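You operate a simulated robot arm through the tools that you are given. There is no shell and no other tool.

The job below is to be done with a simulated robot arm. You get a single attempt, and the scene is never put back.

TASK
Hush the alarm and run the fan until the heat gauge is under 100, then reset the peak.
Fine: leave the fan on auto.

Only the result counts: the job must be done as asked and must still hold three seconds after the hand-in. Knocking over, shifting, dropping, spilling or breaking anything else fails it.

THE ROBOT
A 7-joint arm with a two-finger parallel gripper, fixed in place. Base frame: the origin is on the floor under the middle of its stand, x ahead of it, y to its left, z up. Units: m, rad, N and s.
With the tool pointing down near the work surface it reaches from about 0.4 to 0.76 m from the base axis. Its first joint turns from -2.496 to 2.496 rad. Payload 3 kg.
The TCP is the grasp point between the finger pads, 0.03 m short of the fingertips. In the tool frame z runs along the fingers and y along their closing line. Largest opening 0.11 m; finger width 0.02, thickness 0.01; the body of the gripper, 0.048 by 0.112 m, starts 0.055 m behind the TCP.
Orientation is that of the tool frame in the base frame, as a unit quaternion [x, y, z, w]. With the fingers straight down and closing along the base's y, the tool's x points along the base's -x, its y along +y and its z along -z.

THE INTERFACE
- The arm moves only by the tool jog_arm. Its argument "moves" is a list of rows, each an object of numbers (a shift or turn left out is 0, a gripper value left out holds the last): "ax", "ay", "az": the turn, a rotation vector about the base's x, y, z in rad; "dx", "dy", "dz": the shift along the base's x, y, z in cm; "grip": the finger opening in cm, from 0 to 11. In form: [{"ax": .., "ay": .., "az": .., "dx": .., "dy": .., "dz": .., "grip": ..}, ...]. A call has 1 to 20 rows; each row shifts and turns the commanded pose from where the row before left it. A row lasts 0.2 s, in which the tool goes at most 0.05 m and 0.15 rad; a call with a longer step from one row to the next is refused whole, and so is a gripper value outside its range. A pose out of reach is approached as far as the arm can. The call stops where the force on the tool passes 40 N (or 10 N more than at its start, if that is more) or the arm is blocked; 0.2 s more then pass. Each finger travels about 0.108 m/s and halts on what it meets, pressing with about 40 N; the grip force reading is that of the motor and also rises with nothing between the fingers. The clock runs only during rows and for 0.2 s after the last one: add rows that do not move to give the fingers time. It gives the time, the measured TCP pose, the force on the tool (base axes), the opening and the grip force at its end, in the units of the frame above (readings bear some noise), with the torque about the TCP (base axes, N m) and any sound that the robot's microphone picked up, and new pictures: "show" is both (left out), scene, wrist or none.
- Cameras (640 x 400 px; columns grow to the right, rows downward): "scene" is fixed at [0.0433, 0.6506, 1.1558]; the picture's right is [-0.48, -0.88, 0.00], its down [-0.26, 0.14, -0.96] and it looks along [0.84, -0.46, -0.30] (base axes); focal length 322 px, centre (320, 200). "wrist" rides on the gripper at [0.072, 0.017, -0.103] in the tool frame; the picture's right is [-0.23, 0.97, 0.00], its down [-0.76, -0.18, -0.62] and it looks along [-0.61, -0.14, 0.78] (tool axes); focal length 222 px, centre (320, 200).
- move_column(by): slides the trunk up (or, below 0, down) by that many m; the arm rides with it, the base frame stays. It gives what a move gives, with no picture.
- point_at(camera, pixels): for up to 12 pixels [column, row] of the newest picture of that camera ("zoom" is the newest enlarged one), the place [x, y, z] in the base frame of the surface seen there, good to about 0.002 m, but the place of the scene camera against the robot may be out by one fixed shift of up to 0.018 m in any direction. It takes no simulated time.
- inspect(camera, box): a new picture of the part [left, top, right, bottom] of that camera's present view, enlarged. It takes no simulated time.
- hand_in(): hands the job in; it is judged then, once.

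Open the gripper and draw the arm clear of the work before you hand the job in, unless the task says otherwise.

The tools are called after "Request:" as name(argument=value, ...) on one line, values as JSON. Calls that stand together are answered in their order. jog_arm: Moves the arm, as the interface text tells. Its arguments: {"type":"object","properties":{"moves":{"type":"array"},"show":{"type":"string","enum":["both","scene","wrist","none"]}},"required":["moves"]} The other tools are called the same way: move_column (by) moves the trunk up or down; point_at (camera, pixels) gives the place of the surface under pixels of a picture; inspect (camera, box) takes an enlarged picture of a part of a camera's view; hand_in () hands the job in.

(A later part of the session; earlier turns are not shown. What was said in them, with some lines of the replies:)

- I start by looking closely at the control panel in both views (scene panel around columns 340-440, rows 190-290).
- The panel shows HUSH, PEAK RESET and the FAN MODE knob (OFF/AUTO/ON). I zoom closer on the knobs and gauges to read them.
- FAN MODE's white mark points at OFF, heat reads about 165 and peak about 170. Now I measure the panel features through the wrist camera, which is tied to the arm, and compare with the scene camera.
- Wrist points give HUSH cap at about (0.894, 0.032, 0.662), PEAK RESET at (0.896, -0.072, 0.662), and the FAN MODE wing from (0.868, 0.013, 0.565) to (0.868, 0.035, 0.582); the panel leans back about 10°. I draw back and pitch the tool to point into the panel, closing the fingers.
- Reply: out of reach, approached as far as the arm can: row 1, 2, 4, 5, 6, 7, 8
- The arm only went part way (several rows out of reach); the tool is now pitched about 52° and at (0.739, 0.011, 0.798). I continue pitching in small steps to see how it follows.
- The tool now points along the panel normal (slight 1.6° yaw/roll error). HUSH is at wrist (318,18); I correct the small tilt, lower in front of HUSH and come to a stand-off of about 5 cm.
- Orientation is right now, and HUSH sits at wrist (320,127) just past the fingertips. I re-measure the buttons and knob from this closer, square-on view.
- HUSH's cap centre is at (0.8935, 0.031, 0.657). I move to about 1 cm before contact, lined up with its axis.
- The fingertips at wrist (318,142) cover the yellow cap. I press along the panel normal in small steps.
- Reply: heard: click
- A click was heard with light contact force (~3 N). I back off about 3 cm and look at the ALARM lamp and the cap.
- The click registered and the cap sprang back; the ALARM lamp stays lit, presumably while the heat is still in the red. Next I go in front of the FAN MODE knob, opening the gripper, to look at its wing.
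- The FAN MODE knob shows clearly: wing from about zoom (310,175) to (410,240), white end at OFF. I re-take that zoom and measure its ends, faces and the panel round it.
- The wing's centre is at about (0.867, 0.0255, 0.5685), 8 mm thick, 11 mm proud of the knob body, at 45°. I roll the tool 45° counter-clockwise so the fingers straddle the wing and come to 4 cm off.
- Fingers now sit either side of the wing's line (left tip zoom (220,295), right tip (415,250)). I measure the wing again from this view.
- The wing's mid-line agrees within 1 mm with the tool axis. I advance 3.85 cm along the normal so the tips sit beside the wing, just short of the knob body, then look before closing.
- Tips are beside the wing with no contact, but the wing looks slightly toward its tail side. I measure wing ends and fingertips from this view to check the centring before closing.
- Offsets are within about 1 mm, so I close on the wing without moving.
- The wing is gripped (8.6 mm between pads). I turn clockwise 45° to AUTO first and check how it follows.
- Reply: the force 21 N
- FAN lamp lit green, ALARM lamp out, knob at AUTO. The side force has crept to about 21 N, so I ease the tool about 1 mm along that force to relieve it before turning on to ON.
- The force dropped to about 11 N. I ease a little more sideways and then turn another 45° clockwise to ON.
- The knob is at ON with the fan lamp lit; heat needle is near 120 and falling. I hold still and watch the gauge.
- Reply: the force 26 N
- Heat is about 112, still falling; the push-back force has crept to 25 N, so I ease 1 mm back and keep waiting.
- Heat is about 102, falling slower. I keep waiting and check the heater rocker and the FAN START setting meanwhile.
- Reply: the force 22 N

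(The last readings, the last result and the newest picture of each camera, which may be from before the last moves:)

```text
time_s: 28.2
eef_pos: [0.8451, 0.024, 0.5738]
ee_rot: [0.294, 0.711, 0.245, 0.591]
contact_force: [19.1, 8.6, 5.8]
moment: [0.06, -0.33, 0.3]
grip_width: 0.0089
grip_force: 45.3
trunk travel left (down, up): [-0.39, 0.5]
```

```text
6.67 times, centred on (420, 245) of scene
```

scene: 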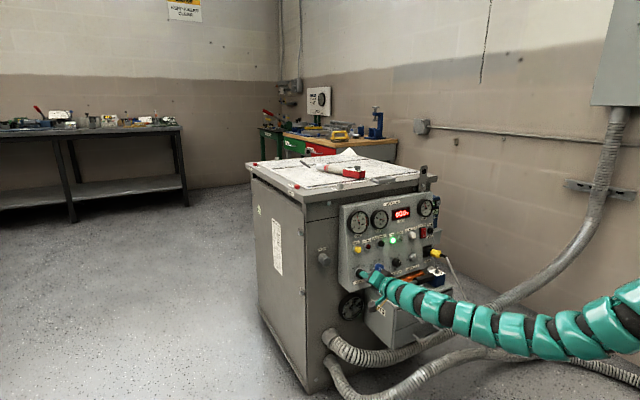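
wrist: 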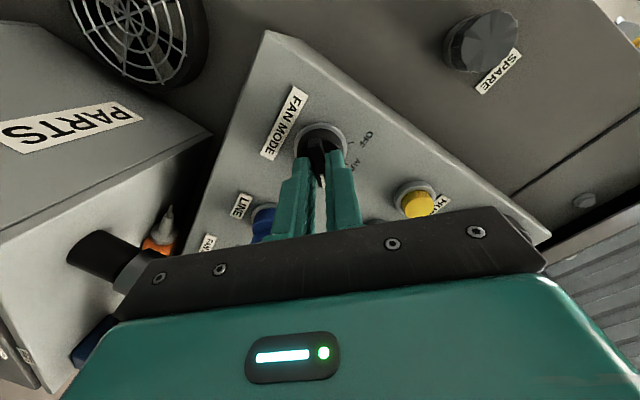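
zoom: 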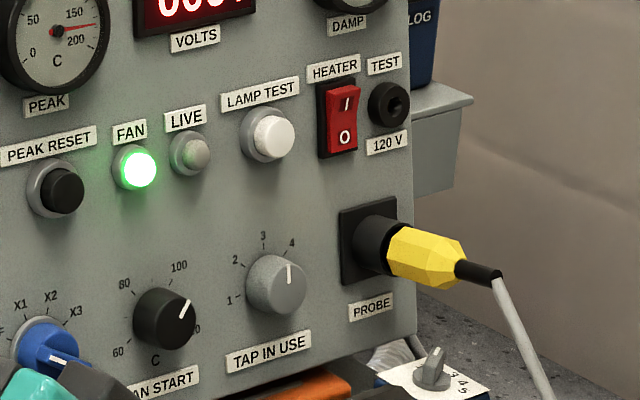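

Heat is now about 91, under 100. I allow a little more cooling for margin while easing the grip force, then turn back 45° counter-clockwise to AUTO.

Request:
jog_arm(moves=[{"dx": 0.06, "dy": 0.04, "dz": 0.0}, {}, {}, {}, {}, {}, {}, {}, {}, {}, {}, {}], show="none")

Request:
inspect(camera="scene", box=[345, 205, 400, 255])

```text
time_s: 30.8
eef_pos: [0.8443, 0.0255, 0.5737]
ee_rot: [0.294, 0.71, 0.245, 0.591]
contact_force: [-0.4, 3.2, 2.4]
moment: [0.06, -0.24, 0.07]
grip_width: 0.0092
grip_force: 44.9
trunk travel left (down, up): [-0.39, 0.5]
```

```text
8.00 times, centred on (372, 230) of scene
```

zoom: 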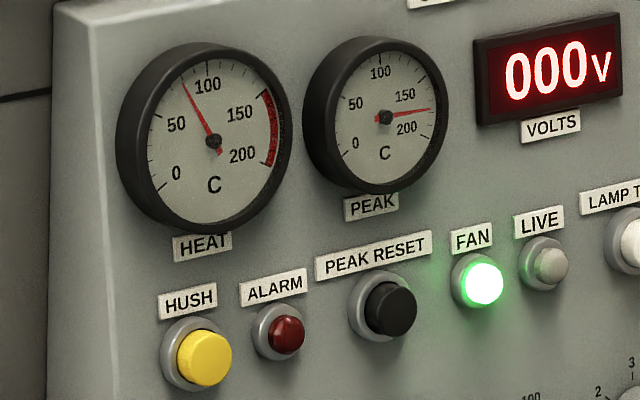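

Heat is about 84 and the load on the grip is small. I turn back 45° counter-clockwise to AUTO.

Request:
jog_arm(moves=[{"ax": -0.1287, "az": 0.0237}, {"ax": -0.1287, "az": 0.0237}, {"ax": -0.1287, "az": 0.0237}, {"ax": -0.1287, "az": 0.0237}, {"ax": -0.1287, "az": 0.0237}, {"ax": -0.1287, "az": 0.0237}, {}], show="both")

Request:
inspect(camera="wrist", box=[240, 80, 400, 200])

Request:
inspect(camera="scene", box=[335, 190, 415, 290])

```text
time_s: 32.4
eef_pos: [0.8452, 0.0236, 0.5741]
ee_rot: [0.0, 0.769, -0.002, 0.639]
contact_force: [0.2, 4.2, 0.1]
moment: [0.04, 0.58, 0.14]
grip_width: 0.009
grip_force: 45.3
trunk travel left (down, up): [-0.39, 0.5]
```

scene: 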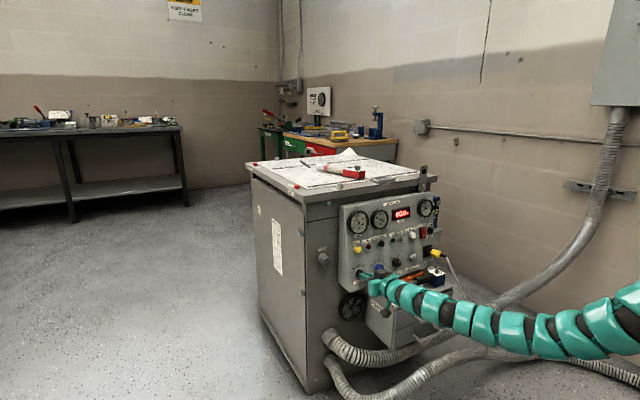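
wrist: 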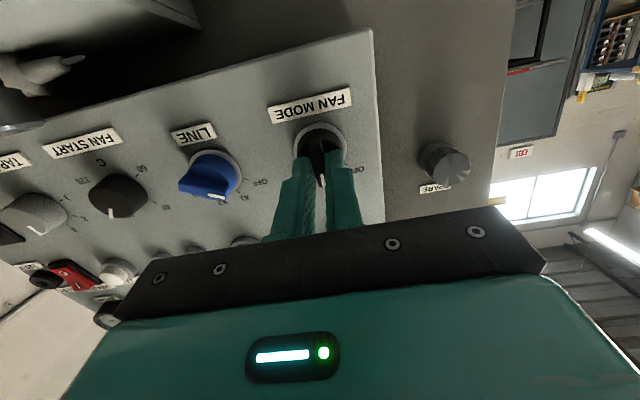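

```text
3.33 times, centred on (320, 140) of wrist
```

zoom: 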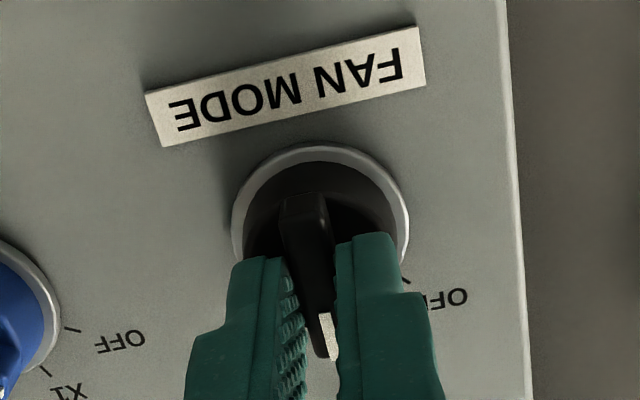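

```text
4.00 times, centred on (375, 240) of scene
```

zoom: 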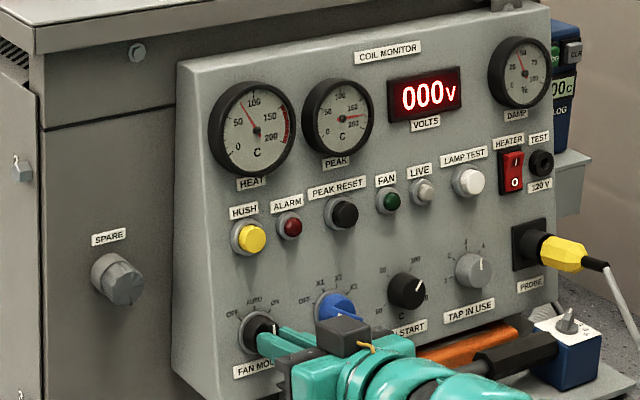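

The fan lamp is out as it should be in AUTO below the start temperature. I open the fingers and draw straight back off the knob.

Request:
jog_arm(moves=[{"grip": 3.5}, {}, {"dx": -1.5, "dz": 0.27}, {"dx": -2, "dz": 0.37}, {"dx": -2.5, "dz": 0.46}, {}], show="both")

Request:
inspect(camera="wrist", box=[220, 60, 400, 180])

Request:
inspect(camera="scene", box=[335, 190, 415, 290])

```text
time_s: 33.8
eef_pos: [0.7855, 0.0249, 0.5847]
ee_rot: [0.001, 0.769, -0.002, 0.64]
contact_force: [0.0, 1.0, 0.0]
moment: [0.02, 0.0, 0.04]
grip_width: 0.0352
grip_force: 0.0
trunk travel left (down, up): [-0.39, 0.5]
```

scene: 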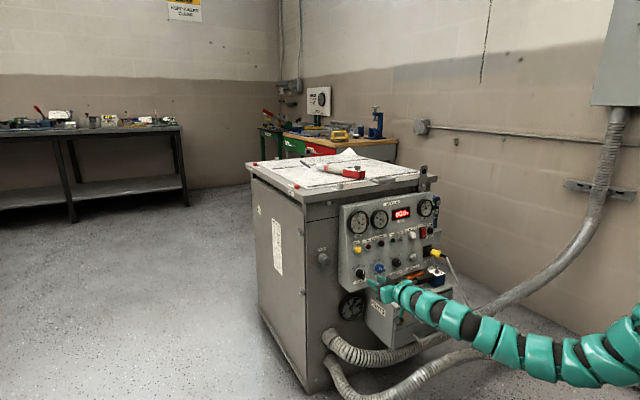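
wrist: 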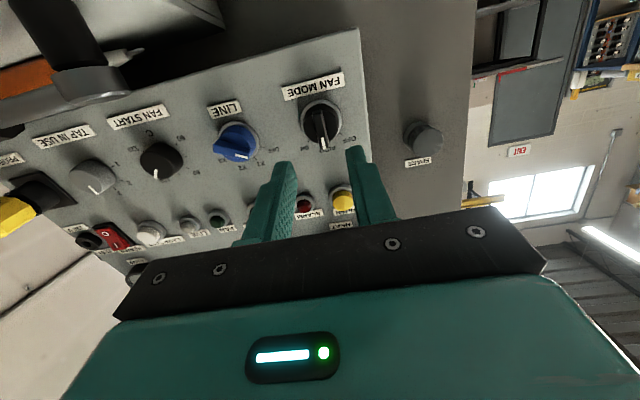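

```text
3.33 times, centred on (310, 120) of wrist
```

zoom: 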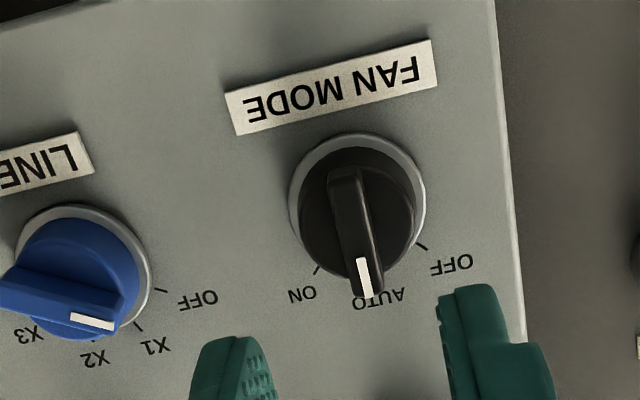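

```text
4.00 times, centred on (375, 240) of scene
```

zoom: 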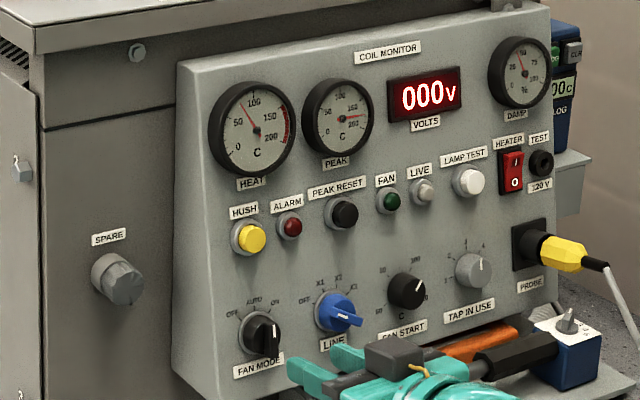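

The knob's white mark sits at AUTO. I close the fingers, rise, and go across to stand off 3 cm in front of PEAK RESET (cap at (0.8955, -0.071, 0.6545)).

Request:
jog_arm(moves=[{"dz": 2.7, "grip": 0}, {"dz": 2.7}, {"dz": 2.7, "dy": -1}, {"dy": -2.2}, {"dy": -2.2}, {"dy": -2.2}, {"dy": -2.0}, {"dx": 2.5}, {"dx": 2.5}, {}], show="both")

Request:
inspect(camera="wrist", box=[240, 80, 400, 200])

```text
time_s: 36.0
eef_pos: [0.8355, -0.0711, 0.6659]
ee_rot: [0.0, 0.768, 0.0, 0.64]
contact_force: [0.6, -0.1, 0.5]
moment: [-0.01, -0.03, -0.01]
grip_width: 0.0
grip_force: 37.5
trunk travel left (down, up): [-0.39, 0.5]
```

scene: 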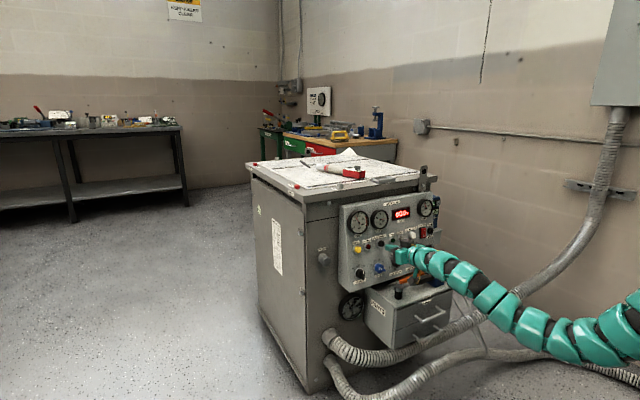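
wrist: 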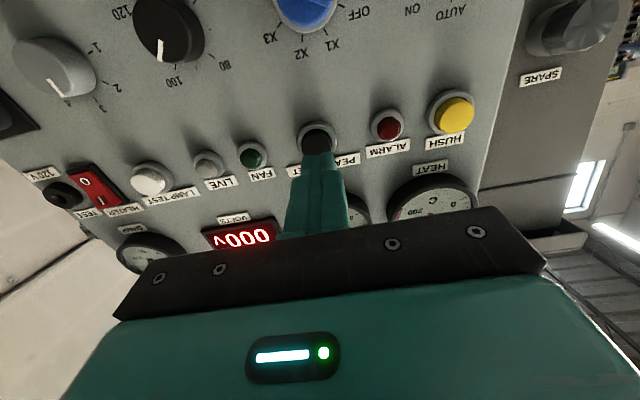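

```text
3.33 times, centred on (320, 140) of wrist
```

zoom: 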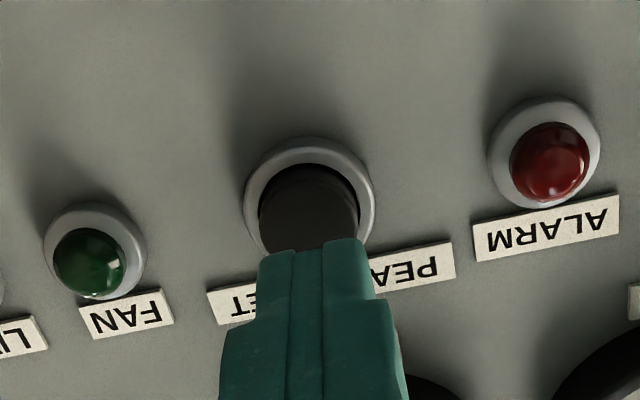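

The fingertips line up with the PEAK RESET cap. I check the heat gauge once more, then advance and press about 5 mm.

Request:
inspect(camera="scene", box=[345, 205, 400, 255])

Request:
jog_arm(moves=[{"dx": 1.2, "dz": -0.24}, {"dx": 1.0, "dz": -0.2}, {"dx": 0.6, "dz": -0.11}, {"dx": 0.3, "dz": -0.05}, {"dx": 0.2, "dz": -0.04}, {"dx": 0.2, "dz": -0.04}], show="both")

```text
8.00 times, centred on (372, 230) of scene
```

zoom: 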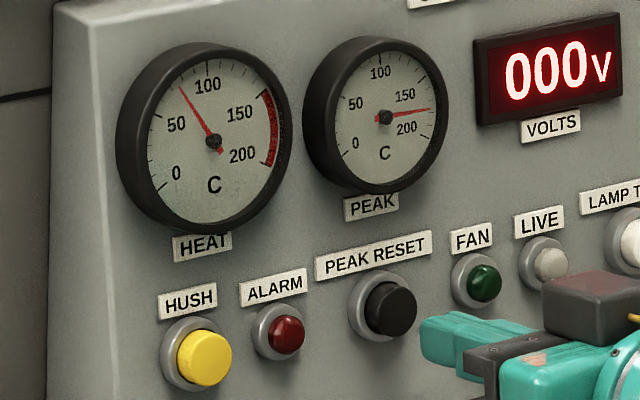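

```text
time_s: 37.4
eef_pos: [0.8696, -0.0708, 0.6586]
ee_rot: [0.0, 0.769, 0.0, 0.639]
contact_force: [-9.9, 0.8, -2.9]
moment: [-0.03, 0.04, 0.03]
grip_width: 0.0
grip_force: 37.9
trunk travel left (down, up): [-0.39, 0.5]
heard: click
```

scene: 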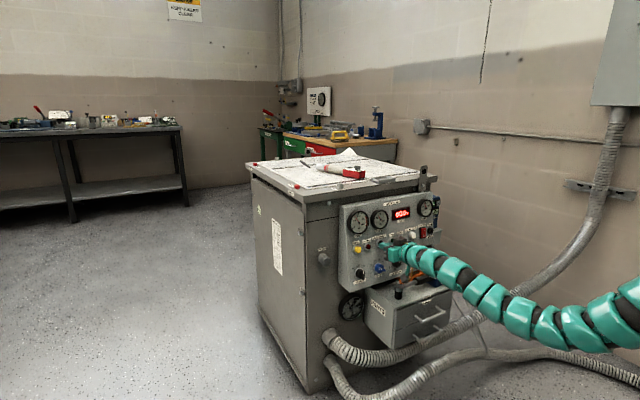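
wrist: 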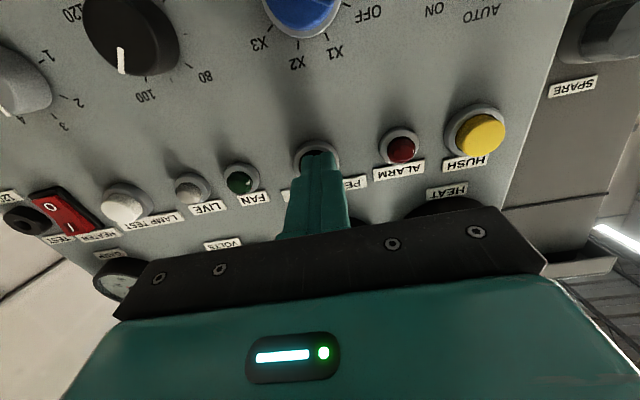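

A click was heard at about 10 N. I check the PEAK gauge in the scene view while still pressed.

Request:
inspect(camera="scene", box=[345, 205, 400, 255])

```text
8.00 times, centred on (372, 230) of scene
```

zoom: 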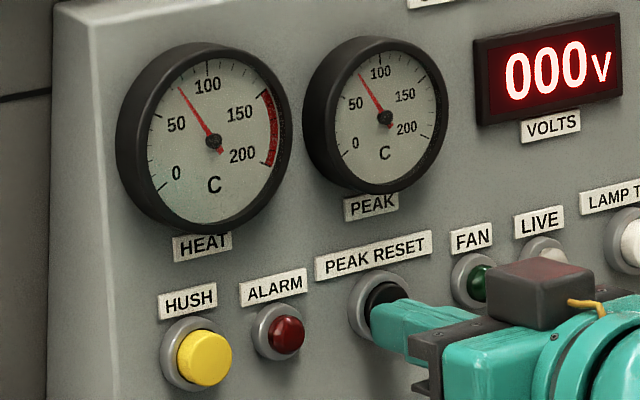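

The PEAK needle has dropped to about 82, matching the heat. I back straight off, then open the gripper and draw clear.

Request:
jog_arm(moves=[{"dx": -1.0, "dz": 0.18}, {"dx": -2, "dz": 0.37}, {"dx": -2.5, "dz": 0.46}, {"dx": -2.5, "dz": 0.46}, {"dx": -2, "dz": 1.0}, {"dx": -2, "dz": 1.0, "grip": 6}, {"dx": -2, "dz": 1.0}, {}, {}], show="both")

Request:
inspect(camera="scene", box=[335, 190, 415, 290])

Request:
inspect(camera="scene", box=[345, 205, 400, 255])

```text
time_s: 39.4
eef_pos: [0.7303, -0.0717, 0.7041]
ee_rot: [0.0, 0.769, 0.0, 0.639]
contact_force: [-1.0, 0.5, -0.1]
moment: [0.03, 0.02, 0.0]
grip_width: 0.0598
grip_force: 0.0
trunk travel left (down, up): [-0.39, 0.5]
```

scene: 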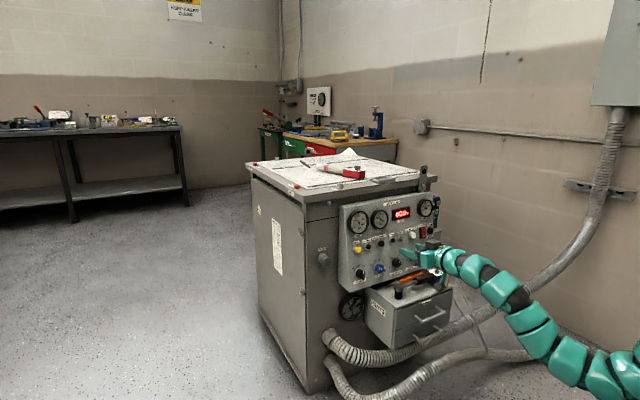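
wrist: 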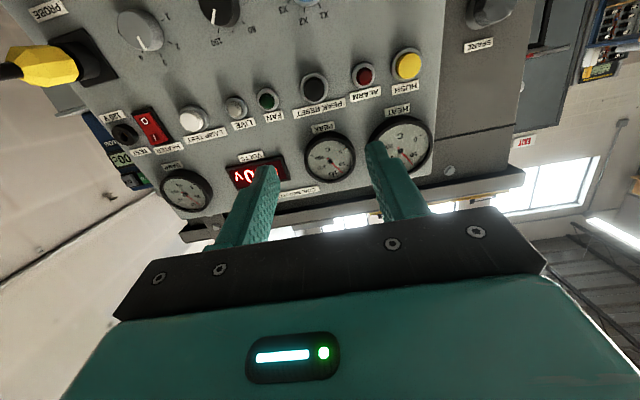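

```text
4.00 times, centred on (375, 240) of scene
```

zoom: 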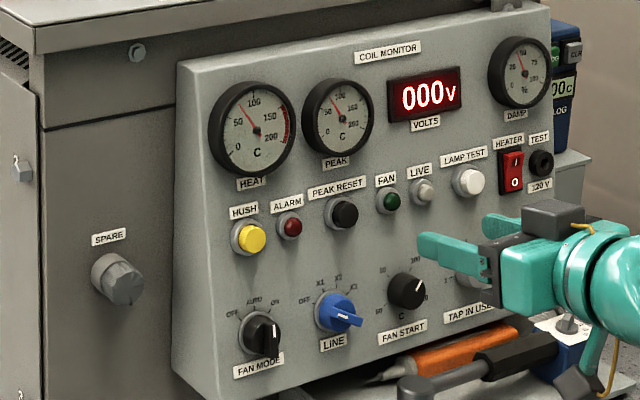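

```text
8.00 times, centred on (372, 230) of scene
```

zoom: 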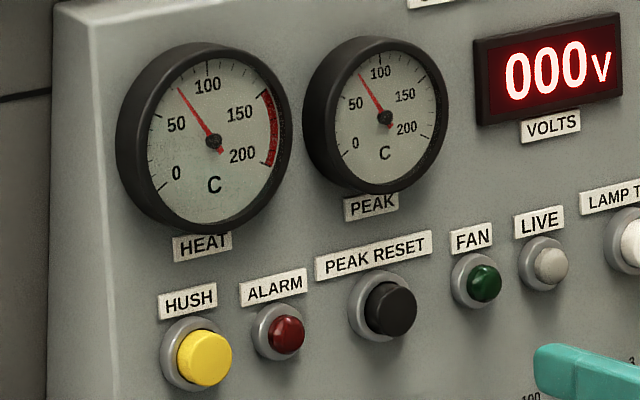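

Heat and peak both read about 80, alarm off, FAN MODE at AUTO. I draw back a little further with the gripper open and wait a few seconds to confirm it holds.

Request:
jog_arm(moves=[{"dx": -1.5, "dz": 1.5, "grip": 11}, {"dx": -1.5, "dz": 1.5}, {}, {}, {}, {}, {}, {}, {}, {}, {}, {}, {}, {}, {}, {}, {}], show="scene")

Request:
inspect(camera="scene", box=[335, 190, 415, 290])

```text
time_s: 43.0
eef_pos: [0.6996, -0.0719, 0.7332]
ee_rot: [0.0, 0.768, 0.0, 0.64]
contact_force: [0.1, 0.1, -0.8]
moment: [-0.02, 0.02, -0.01]
grip_width: 0.1102
grip_force: 0.0
trunk travel left (down, up): [-0.39, 0.5]
```

scene: 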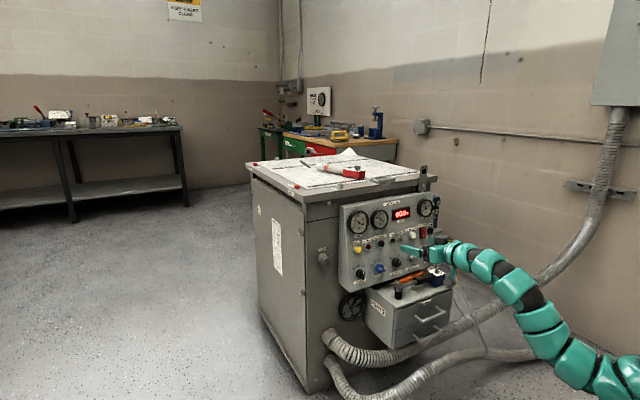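

```text
4.00 times, centred on (375, 240) of scene
```

zoom: 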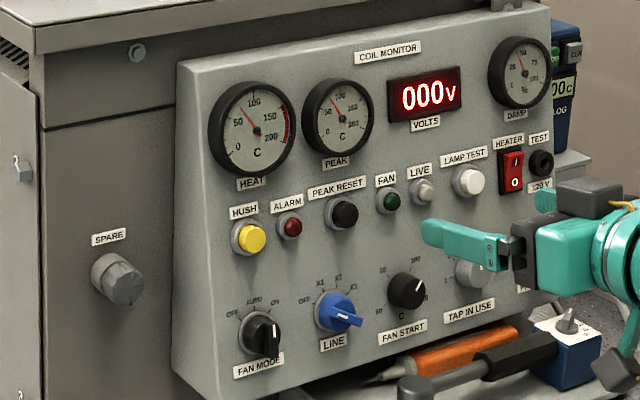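

Everything holds steady: alarm out, heat and peak near 80, fan at AUTO, nothing else moved, arm clear with the gripper open. I hand the job in.

Request:
hand_in()

```text
The job is handed in.
```

The job is handed in. I pressed HUSH, ran the fan until the heat gauge was under 100, reset the peak, and left FAN MODE on AUTO.

- **Alarm:** HUSH clicked when pressed. The ALARM lamp stayed lit for several seconds after that and went out as the heat dropped to about 150. No alarm sound was reported at any point, so the click is my only sign that the hush took effect.
- **Fan and heat:** With FAN MODE on ON, the heat fell to about 84 before I turned the knob to AUTO. The FAN lamp then went out.
- **Peak:** PEAK RESET clicked and the peak needle dropped from about 170 to match the heat.

In the last check, a few seconds before hand-in, heat and peak both read about 80. The ALARM lamp was still out and the knob was on AUTO. The gripper was open, the arm was clear of the panel, and I saw nothing else moved.
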